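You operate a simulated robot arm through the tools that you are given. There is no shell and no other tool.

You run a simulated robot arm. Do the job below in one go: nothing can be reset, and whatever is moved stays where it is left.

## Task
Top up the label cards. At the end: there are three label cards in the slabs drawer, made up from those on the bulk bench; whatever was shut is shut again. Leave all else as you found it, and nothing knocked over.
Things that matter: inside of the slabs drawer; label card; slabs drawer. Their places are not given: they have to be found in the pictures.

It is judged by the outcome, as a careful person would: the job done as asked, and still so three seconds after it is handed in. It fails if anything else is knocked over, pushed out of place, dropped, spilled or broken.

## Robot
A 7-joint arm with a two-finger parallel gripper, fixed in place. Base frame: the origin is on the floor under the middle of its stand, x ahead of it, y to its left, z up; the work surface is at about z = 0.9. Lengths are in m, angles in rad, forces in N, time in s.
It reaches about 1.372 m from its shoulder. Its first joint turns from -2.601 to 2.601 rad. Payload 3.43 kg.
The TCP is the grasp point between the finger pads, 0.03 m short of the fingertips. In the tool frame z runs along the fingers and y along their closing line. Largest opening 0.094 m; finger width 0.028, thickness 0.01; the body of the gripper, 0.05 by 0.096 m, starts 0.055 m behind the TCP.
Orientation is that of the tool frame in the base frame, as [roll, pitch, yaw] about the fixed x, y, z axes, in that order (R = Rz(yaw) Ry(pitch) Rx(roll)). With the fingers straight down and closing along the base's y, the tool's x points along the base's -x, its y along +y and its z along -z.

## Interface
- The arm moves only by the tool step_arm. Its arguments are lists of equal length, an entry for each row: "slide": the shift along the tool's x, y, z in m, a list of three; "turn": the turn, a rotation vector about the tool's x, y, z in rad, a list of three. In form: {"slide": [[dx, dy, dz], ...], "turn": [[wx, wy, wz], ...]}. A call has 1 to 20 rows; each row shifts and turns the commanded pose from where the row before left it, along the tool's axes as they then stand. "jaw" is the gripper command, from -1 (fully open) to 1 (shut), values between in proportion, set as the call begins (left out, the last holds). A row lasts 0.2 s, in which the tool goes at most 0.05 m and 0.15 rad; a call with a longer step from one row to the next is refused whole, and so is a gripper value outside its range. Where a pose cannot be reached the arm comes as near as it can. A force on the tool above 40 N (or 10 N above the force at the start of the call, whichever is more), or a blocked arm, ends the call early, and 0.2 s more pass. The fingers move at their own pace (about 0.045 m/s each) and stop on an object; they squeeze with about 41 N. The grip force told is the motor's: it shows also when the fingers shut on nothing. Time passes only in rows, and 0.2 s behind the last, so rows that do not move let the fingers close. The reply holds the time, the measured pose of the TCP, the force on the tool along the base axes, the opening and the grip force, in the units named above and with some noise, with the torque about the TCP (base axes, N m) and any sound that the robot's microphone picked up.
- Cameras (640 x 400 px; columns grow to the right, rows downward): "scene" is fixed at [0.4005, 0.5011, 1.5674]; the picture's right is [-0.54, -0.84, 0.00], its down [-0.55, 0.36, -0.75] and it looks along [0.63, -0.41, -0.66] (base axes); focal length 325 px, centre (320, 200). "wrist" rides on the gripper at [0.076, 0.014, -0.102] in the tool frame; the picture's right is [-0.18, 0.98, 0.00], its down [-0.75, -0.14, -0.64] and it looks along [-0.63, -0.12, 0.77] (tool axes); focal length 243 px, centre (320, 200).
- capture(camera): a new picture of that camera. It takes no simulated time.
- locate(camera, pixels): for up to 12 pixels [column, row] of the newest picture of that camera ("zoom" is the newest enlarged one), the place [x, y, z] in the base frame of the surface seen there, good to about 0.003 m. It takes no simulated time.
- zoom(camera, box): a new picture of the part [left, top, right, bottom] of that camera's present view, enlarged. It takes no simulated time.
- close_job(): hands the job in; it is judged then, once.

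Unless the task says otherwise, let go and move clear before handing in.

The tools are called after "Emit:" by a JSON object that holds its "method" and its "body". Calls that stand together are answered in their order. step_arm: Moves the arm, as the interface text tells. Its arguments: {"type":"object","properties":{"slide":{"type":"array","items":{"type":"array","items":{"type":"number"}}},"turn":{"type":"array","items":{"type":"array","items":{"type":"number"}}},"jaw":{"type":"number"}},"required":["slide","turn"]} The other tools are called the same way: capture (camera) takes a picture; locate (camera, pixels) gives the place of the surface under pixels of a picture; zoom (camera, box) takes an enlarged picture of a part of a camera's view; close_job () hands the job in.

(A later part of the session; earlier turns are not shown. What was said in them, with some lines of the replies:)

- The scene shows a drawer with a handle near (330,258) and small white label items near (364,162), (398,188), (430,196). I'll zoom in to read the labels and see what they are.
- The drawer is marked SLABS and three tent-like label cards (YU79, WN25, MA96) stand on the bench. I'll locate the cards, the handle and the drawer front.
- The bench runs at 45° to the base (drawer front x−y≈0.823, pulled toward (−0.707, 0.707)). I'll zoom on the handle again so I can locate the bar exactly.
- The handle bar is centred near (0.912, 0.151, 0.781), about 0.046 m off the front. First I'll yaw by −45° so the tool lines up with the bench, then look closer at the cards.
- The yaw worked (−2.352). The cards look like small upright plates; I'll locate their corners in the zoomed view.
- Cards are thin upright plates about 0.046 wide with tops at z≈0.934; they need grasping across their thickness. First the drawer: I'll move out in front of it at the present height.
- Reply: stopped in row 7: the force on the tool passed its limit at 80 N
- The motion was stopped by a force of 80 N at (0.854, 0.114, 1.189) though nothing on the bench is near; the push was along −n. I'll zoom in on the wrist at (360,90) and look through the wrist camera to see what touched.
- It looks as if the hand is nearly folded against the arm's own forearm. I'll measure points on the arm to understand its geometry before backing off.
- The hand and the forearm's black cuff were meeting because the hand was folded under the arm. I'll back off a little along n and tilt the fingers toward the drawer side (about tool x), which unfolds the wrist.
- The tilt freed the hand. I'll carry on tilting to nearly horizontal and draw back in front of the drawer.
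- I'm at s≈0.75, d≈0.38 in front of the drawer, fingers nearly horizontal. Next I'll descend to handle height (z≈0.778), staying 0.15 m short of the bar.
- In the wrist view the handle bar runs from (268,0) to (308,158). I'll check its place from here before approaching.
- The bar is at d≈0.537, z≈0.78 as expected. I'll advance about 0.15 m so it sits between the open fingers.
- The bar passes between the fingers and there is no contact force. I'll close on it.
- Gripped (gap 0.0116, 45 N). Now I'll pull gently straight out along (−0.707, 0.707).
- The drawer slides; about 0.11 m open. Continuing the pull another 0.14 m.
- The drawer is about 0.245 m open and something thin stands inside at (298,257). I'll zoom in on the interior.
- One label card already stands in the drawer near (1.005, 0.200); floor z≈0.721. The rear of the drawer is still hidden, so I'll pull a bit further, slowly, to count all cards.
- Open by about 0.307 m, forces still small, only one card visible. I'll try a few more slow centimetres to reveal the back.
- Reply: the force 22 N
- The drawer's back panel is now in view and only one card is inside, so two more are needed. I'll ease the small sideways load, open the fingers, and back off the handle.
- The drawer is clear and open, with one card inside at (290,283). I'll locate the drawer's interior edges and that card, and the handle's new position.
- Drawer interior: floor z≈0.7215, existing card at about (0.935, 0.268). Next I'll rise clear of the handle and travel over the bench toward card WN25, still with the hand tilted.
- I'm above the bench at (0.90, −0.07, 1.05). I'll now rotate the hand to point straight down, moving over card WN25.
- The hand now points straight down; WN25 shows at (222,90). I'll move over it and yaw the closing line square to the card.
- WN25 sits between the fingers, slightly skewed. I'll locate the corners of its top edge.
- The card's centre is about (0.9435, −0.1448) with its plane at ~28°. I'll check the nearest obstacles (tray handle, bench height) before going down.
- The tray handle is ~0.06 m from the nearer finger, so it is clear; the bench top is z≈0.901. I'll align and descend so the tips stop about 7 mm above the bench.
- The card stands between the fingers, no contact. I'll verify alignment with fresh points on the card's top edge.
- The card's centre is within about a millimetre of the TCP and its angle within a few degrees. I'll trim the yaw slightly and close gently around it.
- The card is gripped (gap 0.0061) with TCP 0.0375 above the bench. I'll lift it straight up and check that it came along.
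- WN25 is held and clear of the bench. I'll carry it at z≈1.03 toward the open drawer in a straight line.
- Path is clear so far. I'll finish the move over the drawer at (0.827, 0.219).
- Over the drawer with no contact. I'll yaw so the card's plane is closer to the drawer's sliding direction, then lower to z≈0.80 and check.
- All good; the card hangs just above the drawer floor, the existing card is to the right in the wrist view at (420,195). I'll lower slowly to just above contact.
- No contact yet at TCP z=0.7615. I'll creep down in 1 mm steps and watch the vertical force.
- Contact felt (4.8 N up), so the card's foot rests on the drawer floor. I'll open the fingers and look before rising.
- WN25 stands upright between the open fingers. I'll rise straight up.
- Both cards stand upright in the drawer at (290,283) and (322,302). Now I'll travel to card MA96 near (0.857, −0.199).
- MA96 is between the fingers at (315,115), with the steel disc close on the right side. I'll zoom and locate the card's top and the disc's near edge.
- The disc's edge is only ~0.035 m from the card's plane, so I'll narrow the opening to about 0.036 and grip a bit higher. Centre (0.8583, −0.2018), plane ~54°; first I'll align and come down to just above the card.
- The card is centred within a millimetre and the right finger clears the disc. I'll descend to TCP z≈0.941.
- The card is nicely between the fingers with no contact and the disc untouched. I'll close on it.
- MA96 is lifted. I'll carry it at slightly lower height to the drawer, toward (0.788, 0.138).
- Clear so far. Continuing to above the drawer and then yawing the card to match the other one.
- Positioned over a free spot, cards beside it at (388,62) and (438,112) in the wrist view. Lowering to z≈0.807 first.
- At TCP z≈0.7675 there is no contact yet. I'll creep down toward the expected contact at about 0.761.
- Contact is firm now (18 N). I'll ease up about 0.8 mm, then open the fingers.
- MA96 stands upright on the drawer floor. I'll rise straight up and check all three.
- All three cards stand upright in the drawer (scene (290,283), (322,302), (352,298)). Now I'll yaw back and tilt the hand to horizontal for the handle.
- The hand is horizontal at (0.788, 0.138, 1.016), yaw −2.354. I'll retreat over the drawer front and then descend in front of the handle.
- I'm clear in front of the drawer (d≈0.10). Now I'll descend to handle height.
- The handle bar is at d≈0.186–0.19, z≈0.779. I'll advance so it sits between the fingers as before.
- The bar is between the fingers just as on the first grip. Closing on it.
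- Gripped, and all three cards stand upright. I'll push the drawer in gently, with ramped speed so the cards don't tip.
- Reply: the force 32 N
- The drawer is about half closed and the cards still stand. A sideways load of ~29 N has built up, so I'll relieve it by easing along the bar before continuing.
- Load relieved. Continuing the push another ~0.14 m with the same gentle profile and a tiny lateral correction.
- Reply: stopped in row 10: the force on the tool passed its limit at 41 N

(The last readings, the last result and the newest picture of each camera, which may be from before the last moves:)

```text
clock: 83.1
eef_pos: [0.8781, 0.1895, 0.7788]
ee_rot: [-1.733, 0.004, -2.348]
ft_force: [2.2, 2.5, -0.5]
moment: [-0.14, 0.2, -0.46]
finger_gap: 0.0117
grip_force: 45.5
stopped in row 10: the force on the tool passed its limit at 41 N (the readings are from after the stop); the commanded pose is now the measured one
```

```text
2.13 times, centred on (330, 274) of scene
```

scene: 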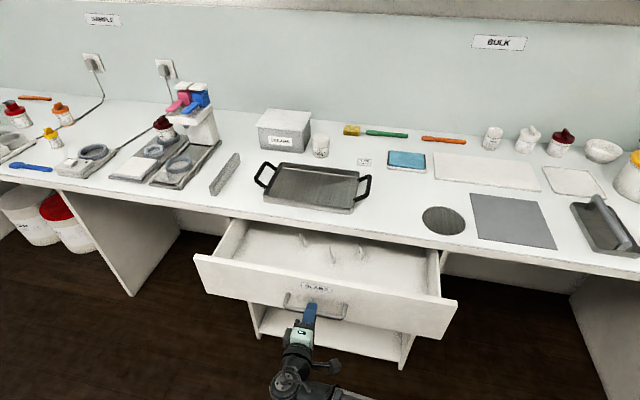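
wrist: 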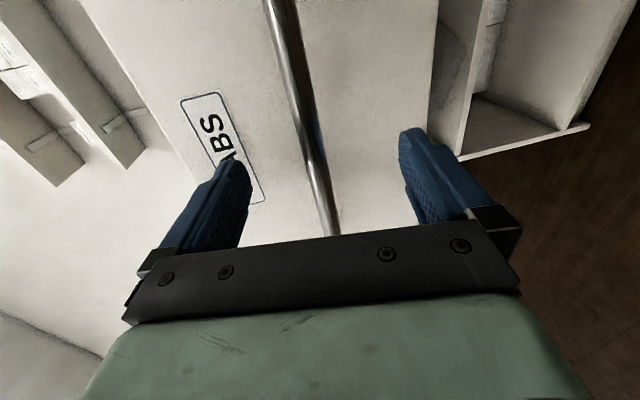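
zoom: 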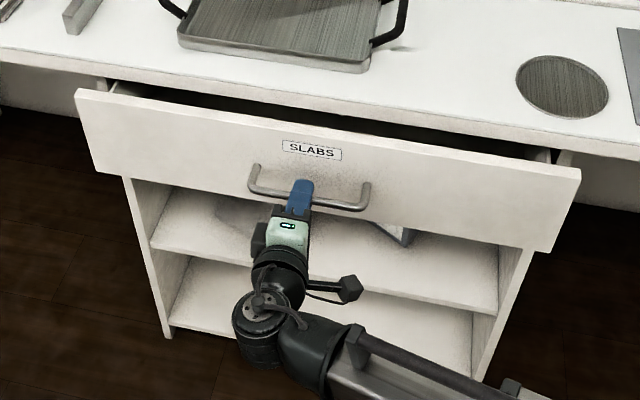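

It stopped at d≈0.487 (about 46 mm still open) on a brief 41 N spike; residual forces are now small. I'll look closer, then go on in small slow steps and watch the force.

Emit:
{"method": "step_arm", "body": {"slide": [[0, -0.0003, 0.002], [0, -0.0005, 0.003], [0, 0, 0]], "turn": [[0, 0, 0], [0, 0, 0], [0, 0, 0]]}}

Emit:
{"method": "capture", "body": {"camera": "wrist"}}

Emit:
{"method": "capture", "body": {"camera": "scene"}}

```text
clock: 83.9
eef_pos: [0.884, 0.1865, 0.7791]
ee_rot: [-1.732, 0.004, -2.347]
ft_force: [1.5, 2.4, 0.1]
moment: [-0.17, 0.1, 0.24]
finger_gap: 0.0117
grip_force: 44.7
```

```text
taken
```

wrist: 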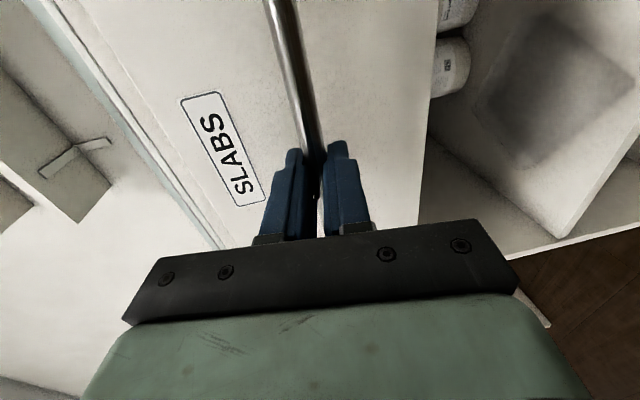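

```text
taken
```

scene: 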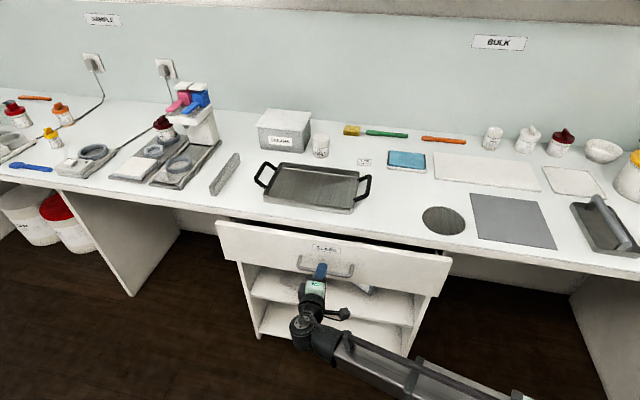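

The drawer moves freely again with tiny forces. Continuing slowly toward closed.

Emit:
{"method": "step_arm", "body": {"slide": [[0.0001, -0.0005, 0.003], [0.0001, -0.001, 0.0059], [0.0001, -0.001, 0.0059], [0.0001, -0.001, 0.0059], [0.0001, -0.0007, 0.004], [0, 0, 0]], "turn": [[0, 0, 0], [0, 0, 0], [0, 0, 0], [0, 0, 0], [0, 0, 0], [0, 0, 0]]}}

```text
clock: 85.3
eef_pos: [0.8999, 0.167, 0.7783]
ee_rot: [-1.732, 0.005, -2.345]
ft_force: [12.0, 10.6, 0.9]
moment: [-0.17, 0.16, -0.59]
finger_gap: 0.0118
grip_force: 45.0
```

About 15 mm remain; there is a +s load of 16 N, which I'll ease while finishing slowly.

Emit:
{"method": "step_arm", "body": {"slide": [[-0.0015, 0, 0], [-0.0005, -0.0005, 0.003], [0, -0.0007, 0.004], [0, -0.0005, 0.003], [0, 0, 0]], "turn": [[0, 0, 0], [0, 0, 0], [0, 0, 0], [0, 0, 0], [0, 0, 0]]}}

Emit:
{"method": "zoom", "body": {"camera": "scene", "box": [200, 190, 460, 353]}}

```text
clock: 86.5
eef_pos: [0.9079, 0.161, 0.7776]
ee_rot: [-1.732, 0.003, -2.35]
ft_force: [-5.6, -4.8, -1.6]
moment: [-0.1, 0.15, 0.5]
finger_gap: 0.0118
grip_force: 45.0
```

```text
2.45 times, centred on (330, 272) of scene
```

zoom: 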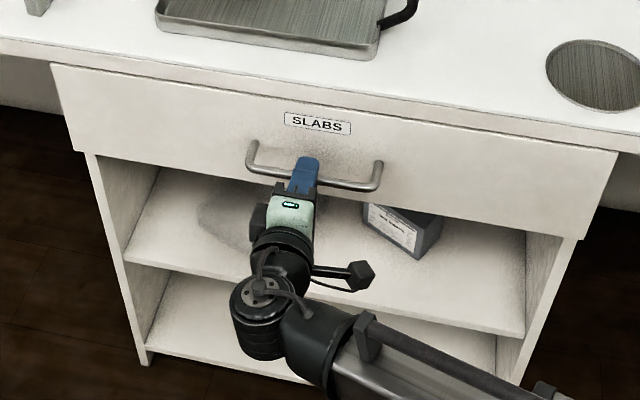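

About 5 mm remain to the original closed position (d≈0.5335). I'll push in 2 mm steps until it seats.

Emit:
{"method": "step_arm", "body": {"slide": [[0, -0.0003, 0.002], [0, -0.0003, 0.002], [0, 0, 0]], "turn": [[0, 0, 0], [0, 0, 0], [0, 0, 0]]}}

Emit:
{"method": "step_arm", "body": {"slide": [[0, -0.0002, 0.0015], [0, -0.0002, 0.001], [0, 0, 0]], "turn": [[0, 0, 0], [0, 0, 0], [0, 0, 0]]}}

```text
clock: 87.3
eef_pos: [0.9109, 0.1581, 0.7785]
ee_rot: [-1.733, 0.005, -2.351]
ft_force: [-12.2, -13.2, -4.2]
moment: [-0.18, 0.25, -0.03]
finger_gap: 0.0113
grip_force: 44.8
```

```text
clock: 88.1
eef_pos: [0.9119, 0.1564, 0.7784]
ee_rot: [-1.733, 0.006, -2.351]
ft_force: [-31.8, -6.5, -6.9]
moment: [-0.11, 0.26, 0.22]
finger_gap: 0.0117
grip_force: 45.1
```

The reaction along −n (~18 N) and d≈0.534 show the drawer is seated. I'll ease the side load and open the fingers.

Emit:
{"method": "step_arm", "body": {"slide": [[0.002, 0, 0], [0.0015, 0, -0.0005], [0, 0, 0]], "turn": [[0, 0, 0], [0, 0, 0], [0, 0, 0]]}}

Emit:
{"method": "step_arm", "body": {"slide": [[0, 0, 0], [0, 0, 0], [0, 0, 0], [0, 0, 0], [0, 0, 0], [0, 0, 0]], "turn": [[0, 0, 0], [0, 0, 0], [0, 0, 0], [0, 0, 0], [0, 0, 0], [0, 0, 0]], "jaw": -1}}

Emit:
{"method": "capture", "body": {"camera": "wrist"}}

Emit:
{"method": "zoom", "body": {"camera": "scene", "box": [200, 190, 460, 353]}}

```text
clock: 88.9
eef_pos: [0.9106, 0.1567, 0.7785]
ee_rot: [-1.734, 0.005, -2.346]
ft_force: [-17.4, 15.0, -5.6]
moment: [-0.19, 0.34, -1.21]
finger_gap: 0.0119
grip_force: 44.7
```

```text
clock: 90.3
eef_pos: [0.9108, 0.1538, 0.7783]
ee_rot: [-1.733, 0.005, -2.348]
ft_force: [-0.2, 0.5, 0.0]
moment: [0.0, 0.01, -0.03]
finger_gap: 0.0942
grip_force: 0.0
```

```text
taken
```

wrist: 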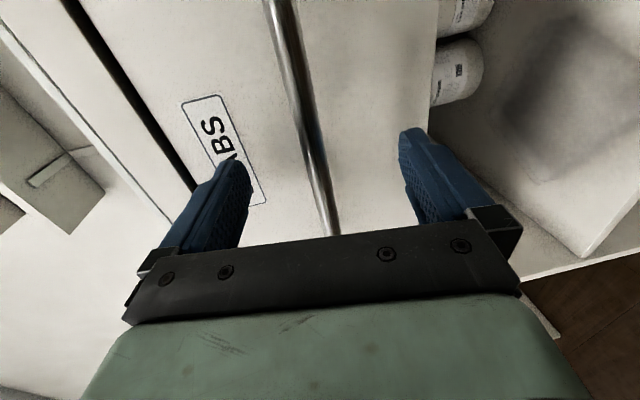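

```text
2.45 times, centred on (330, 272) of scene
```

zoom: 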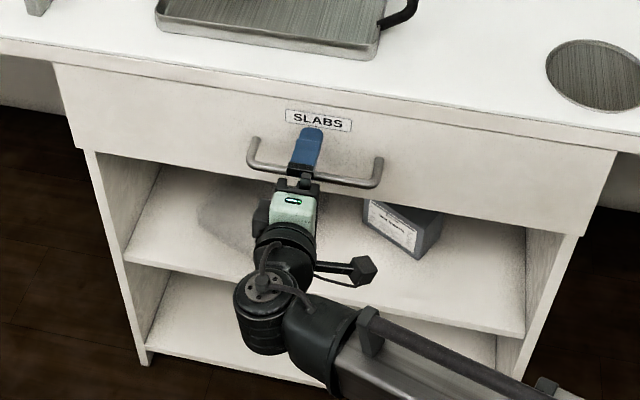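

Released with the drawer flush. I'll back straight off the handle and then check the drawer front against its original place.

Emit:
{"method": "step_arm", "body": {"slide": [[0, 0.0025, -0.015], [0, 0.0049, -0.0296], [0, 0.0049, -0.0296], [0, 0.0049, -0.0296], [0, 0.0049, -0.0296], [0, 0, 0]], "turn": [[0, 0, 0], [0, 0, 0], [0, 0, 0], [0, 0, 0], [0, 0, 0], [0, 0, 0]]}}

Emit:
{"method": "capture", "body": {"camera": "scene"}}

Emit:
{"method": "zoom", "body": {"camera": "scene", "box": [280, 225, 380, 285]}}

Emit:
{"method": "locate", "body": {"camera": "zoom", "pixels": [[140, 212], [210, 227], [300, 243], [380, 257], [450, 268], [300, 120], [20, 215], [600, 310]]}}

```text
clock: 91.7
eef_pos: [0.8146, 0.249, 0.7793]
ee_rot: [-1.734, 0.006, -2.35]
ft_force: [-0.2, -0.3, -0.4]
moment: [0.0, 0.0, 0.04]
finger_gap: 0.0939
grip_force: 0.0
```

```text
taken
```

scene: 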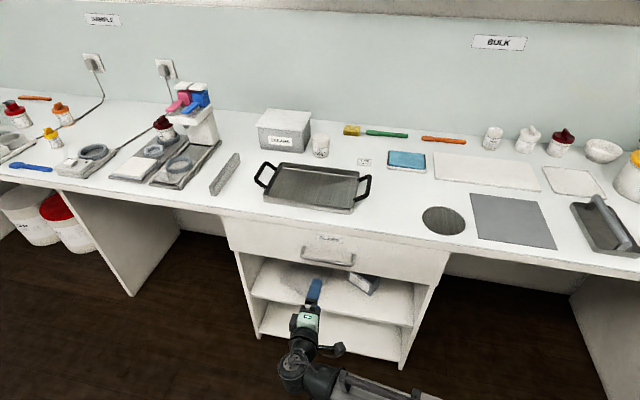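

```text
6.40 times, centred on (330, 255) of scene
```

zoom: 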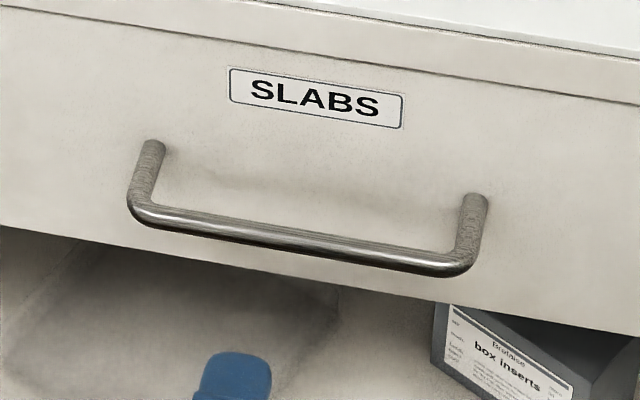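

```text
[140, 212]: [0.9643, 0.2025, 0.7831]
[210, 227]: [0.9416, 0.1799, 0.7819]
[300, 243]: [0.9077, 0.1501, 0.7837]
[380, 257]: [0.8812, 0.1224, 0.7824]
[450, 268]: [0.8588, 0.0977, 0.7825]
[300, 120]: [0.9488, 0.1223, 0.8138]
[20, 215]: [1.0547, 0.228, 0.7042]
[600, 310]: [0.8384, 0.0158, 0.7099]
```

The handle and drawer front read the same as at the start, so the drawer is shut. I'll raise the arm clear of the bench and take a last look.

Emit:
{"method": "step_arm", "body": {"slide": [[0, 0, -0.03], [0, -0.0432, -0.0072], [0, -0.0432, -0.0072], [0, -0.0432, -0.0072], [0, -0.0432, -0.0072], [0, -0.0432, -0.0072], [0, -0.0432, -0.0072], [0, -0.0432, -0.0072], [0, 0, 0]], "turn": [[0, 0, 0], [0, 0, 0], [0, 0, 0], [0, 0, 0], [0, 0, 0], [0, 0, 0], [0, 0, 0], [0, 0, 0], [0, 0, 0]]}}

Emit:
{"method": "capture", "body": {"camera": "scene"}}

Emit:
{"method": "zoom", "body": {"camera": "scene", "box": [340, 110, 640, 270]}}

```text
clock: 93.7
eef_pos: [0.791, 0.2728, 1.091]
ee_rot: [-1.733, 0.003, -2.349]
ft_force: [0.1, -0.9, -0.3]
moment: [0.02, -0.02, 0.0]
finger_gap: 0.0941
grip_force: 0.0
```

```text
taken
```

scene: 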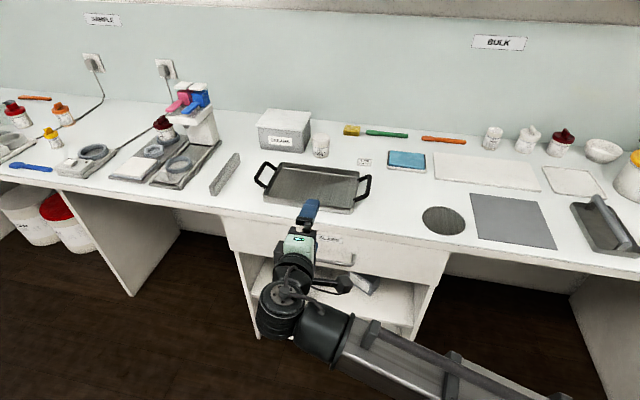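

```text
2.13 times, centred on (490, 190) of scene
```

zoom: 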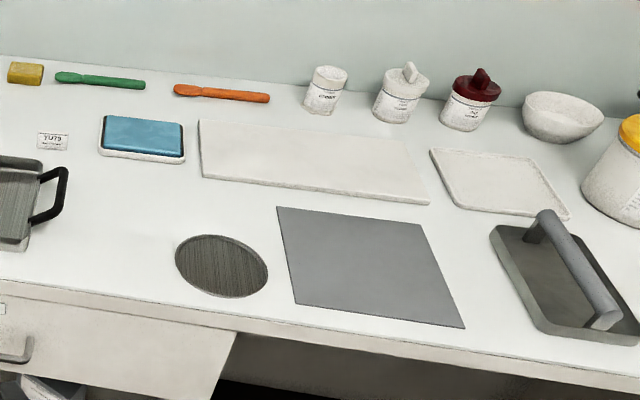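

The drawer is shut flush. It held all three cards upright when I last saw inside, about half closed, and no falling sound came after that. YU79 and everything else on the bench look untouched, and the arm is clear, so I'm handing in.

Emit:
{"method": "close_job", "body": {}}

```text
The job is handed in.
```

The slabs drawer should now hold three label cards, and it is shut again. One card was already inside, so I added two from the bulk bench, WN25 and MA96. The third bench card, YU79, stays where it was.

- **Cards inside:** all three were standing upright when I last saw them, with the drawer about half closed. The rest of the push had one brief force spike of 41 N, with about 46 mm still to go. It then closed smoothly, and I heard nothing fall, but I did not reopen it to check.
- **Drawer:** the front and handle measured the same at the end as at the start, to within a few millimetres.
- **Rest of the bench:** nothing looks moved or knocked over in the final pictures. Early on, the arm stopped at 80 N in mid-air, most likely the hand touching its own forearm. It was well above the bench with nothing near it.
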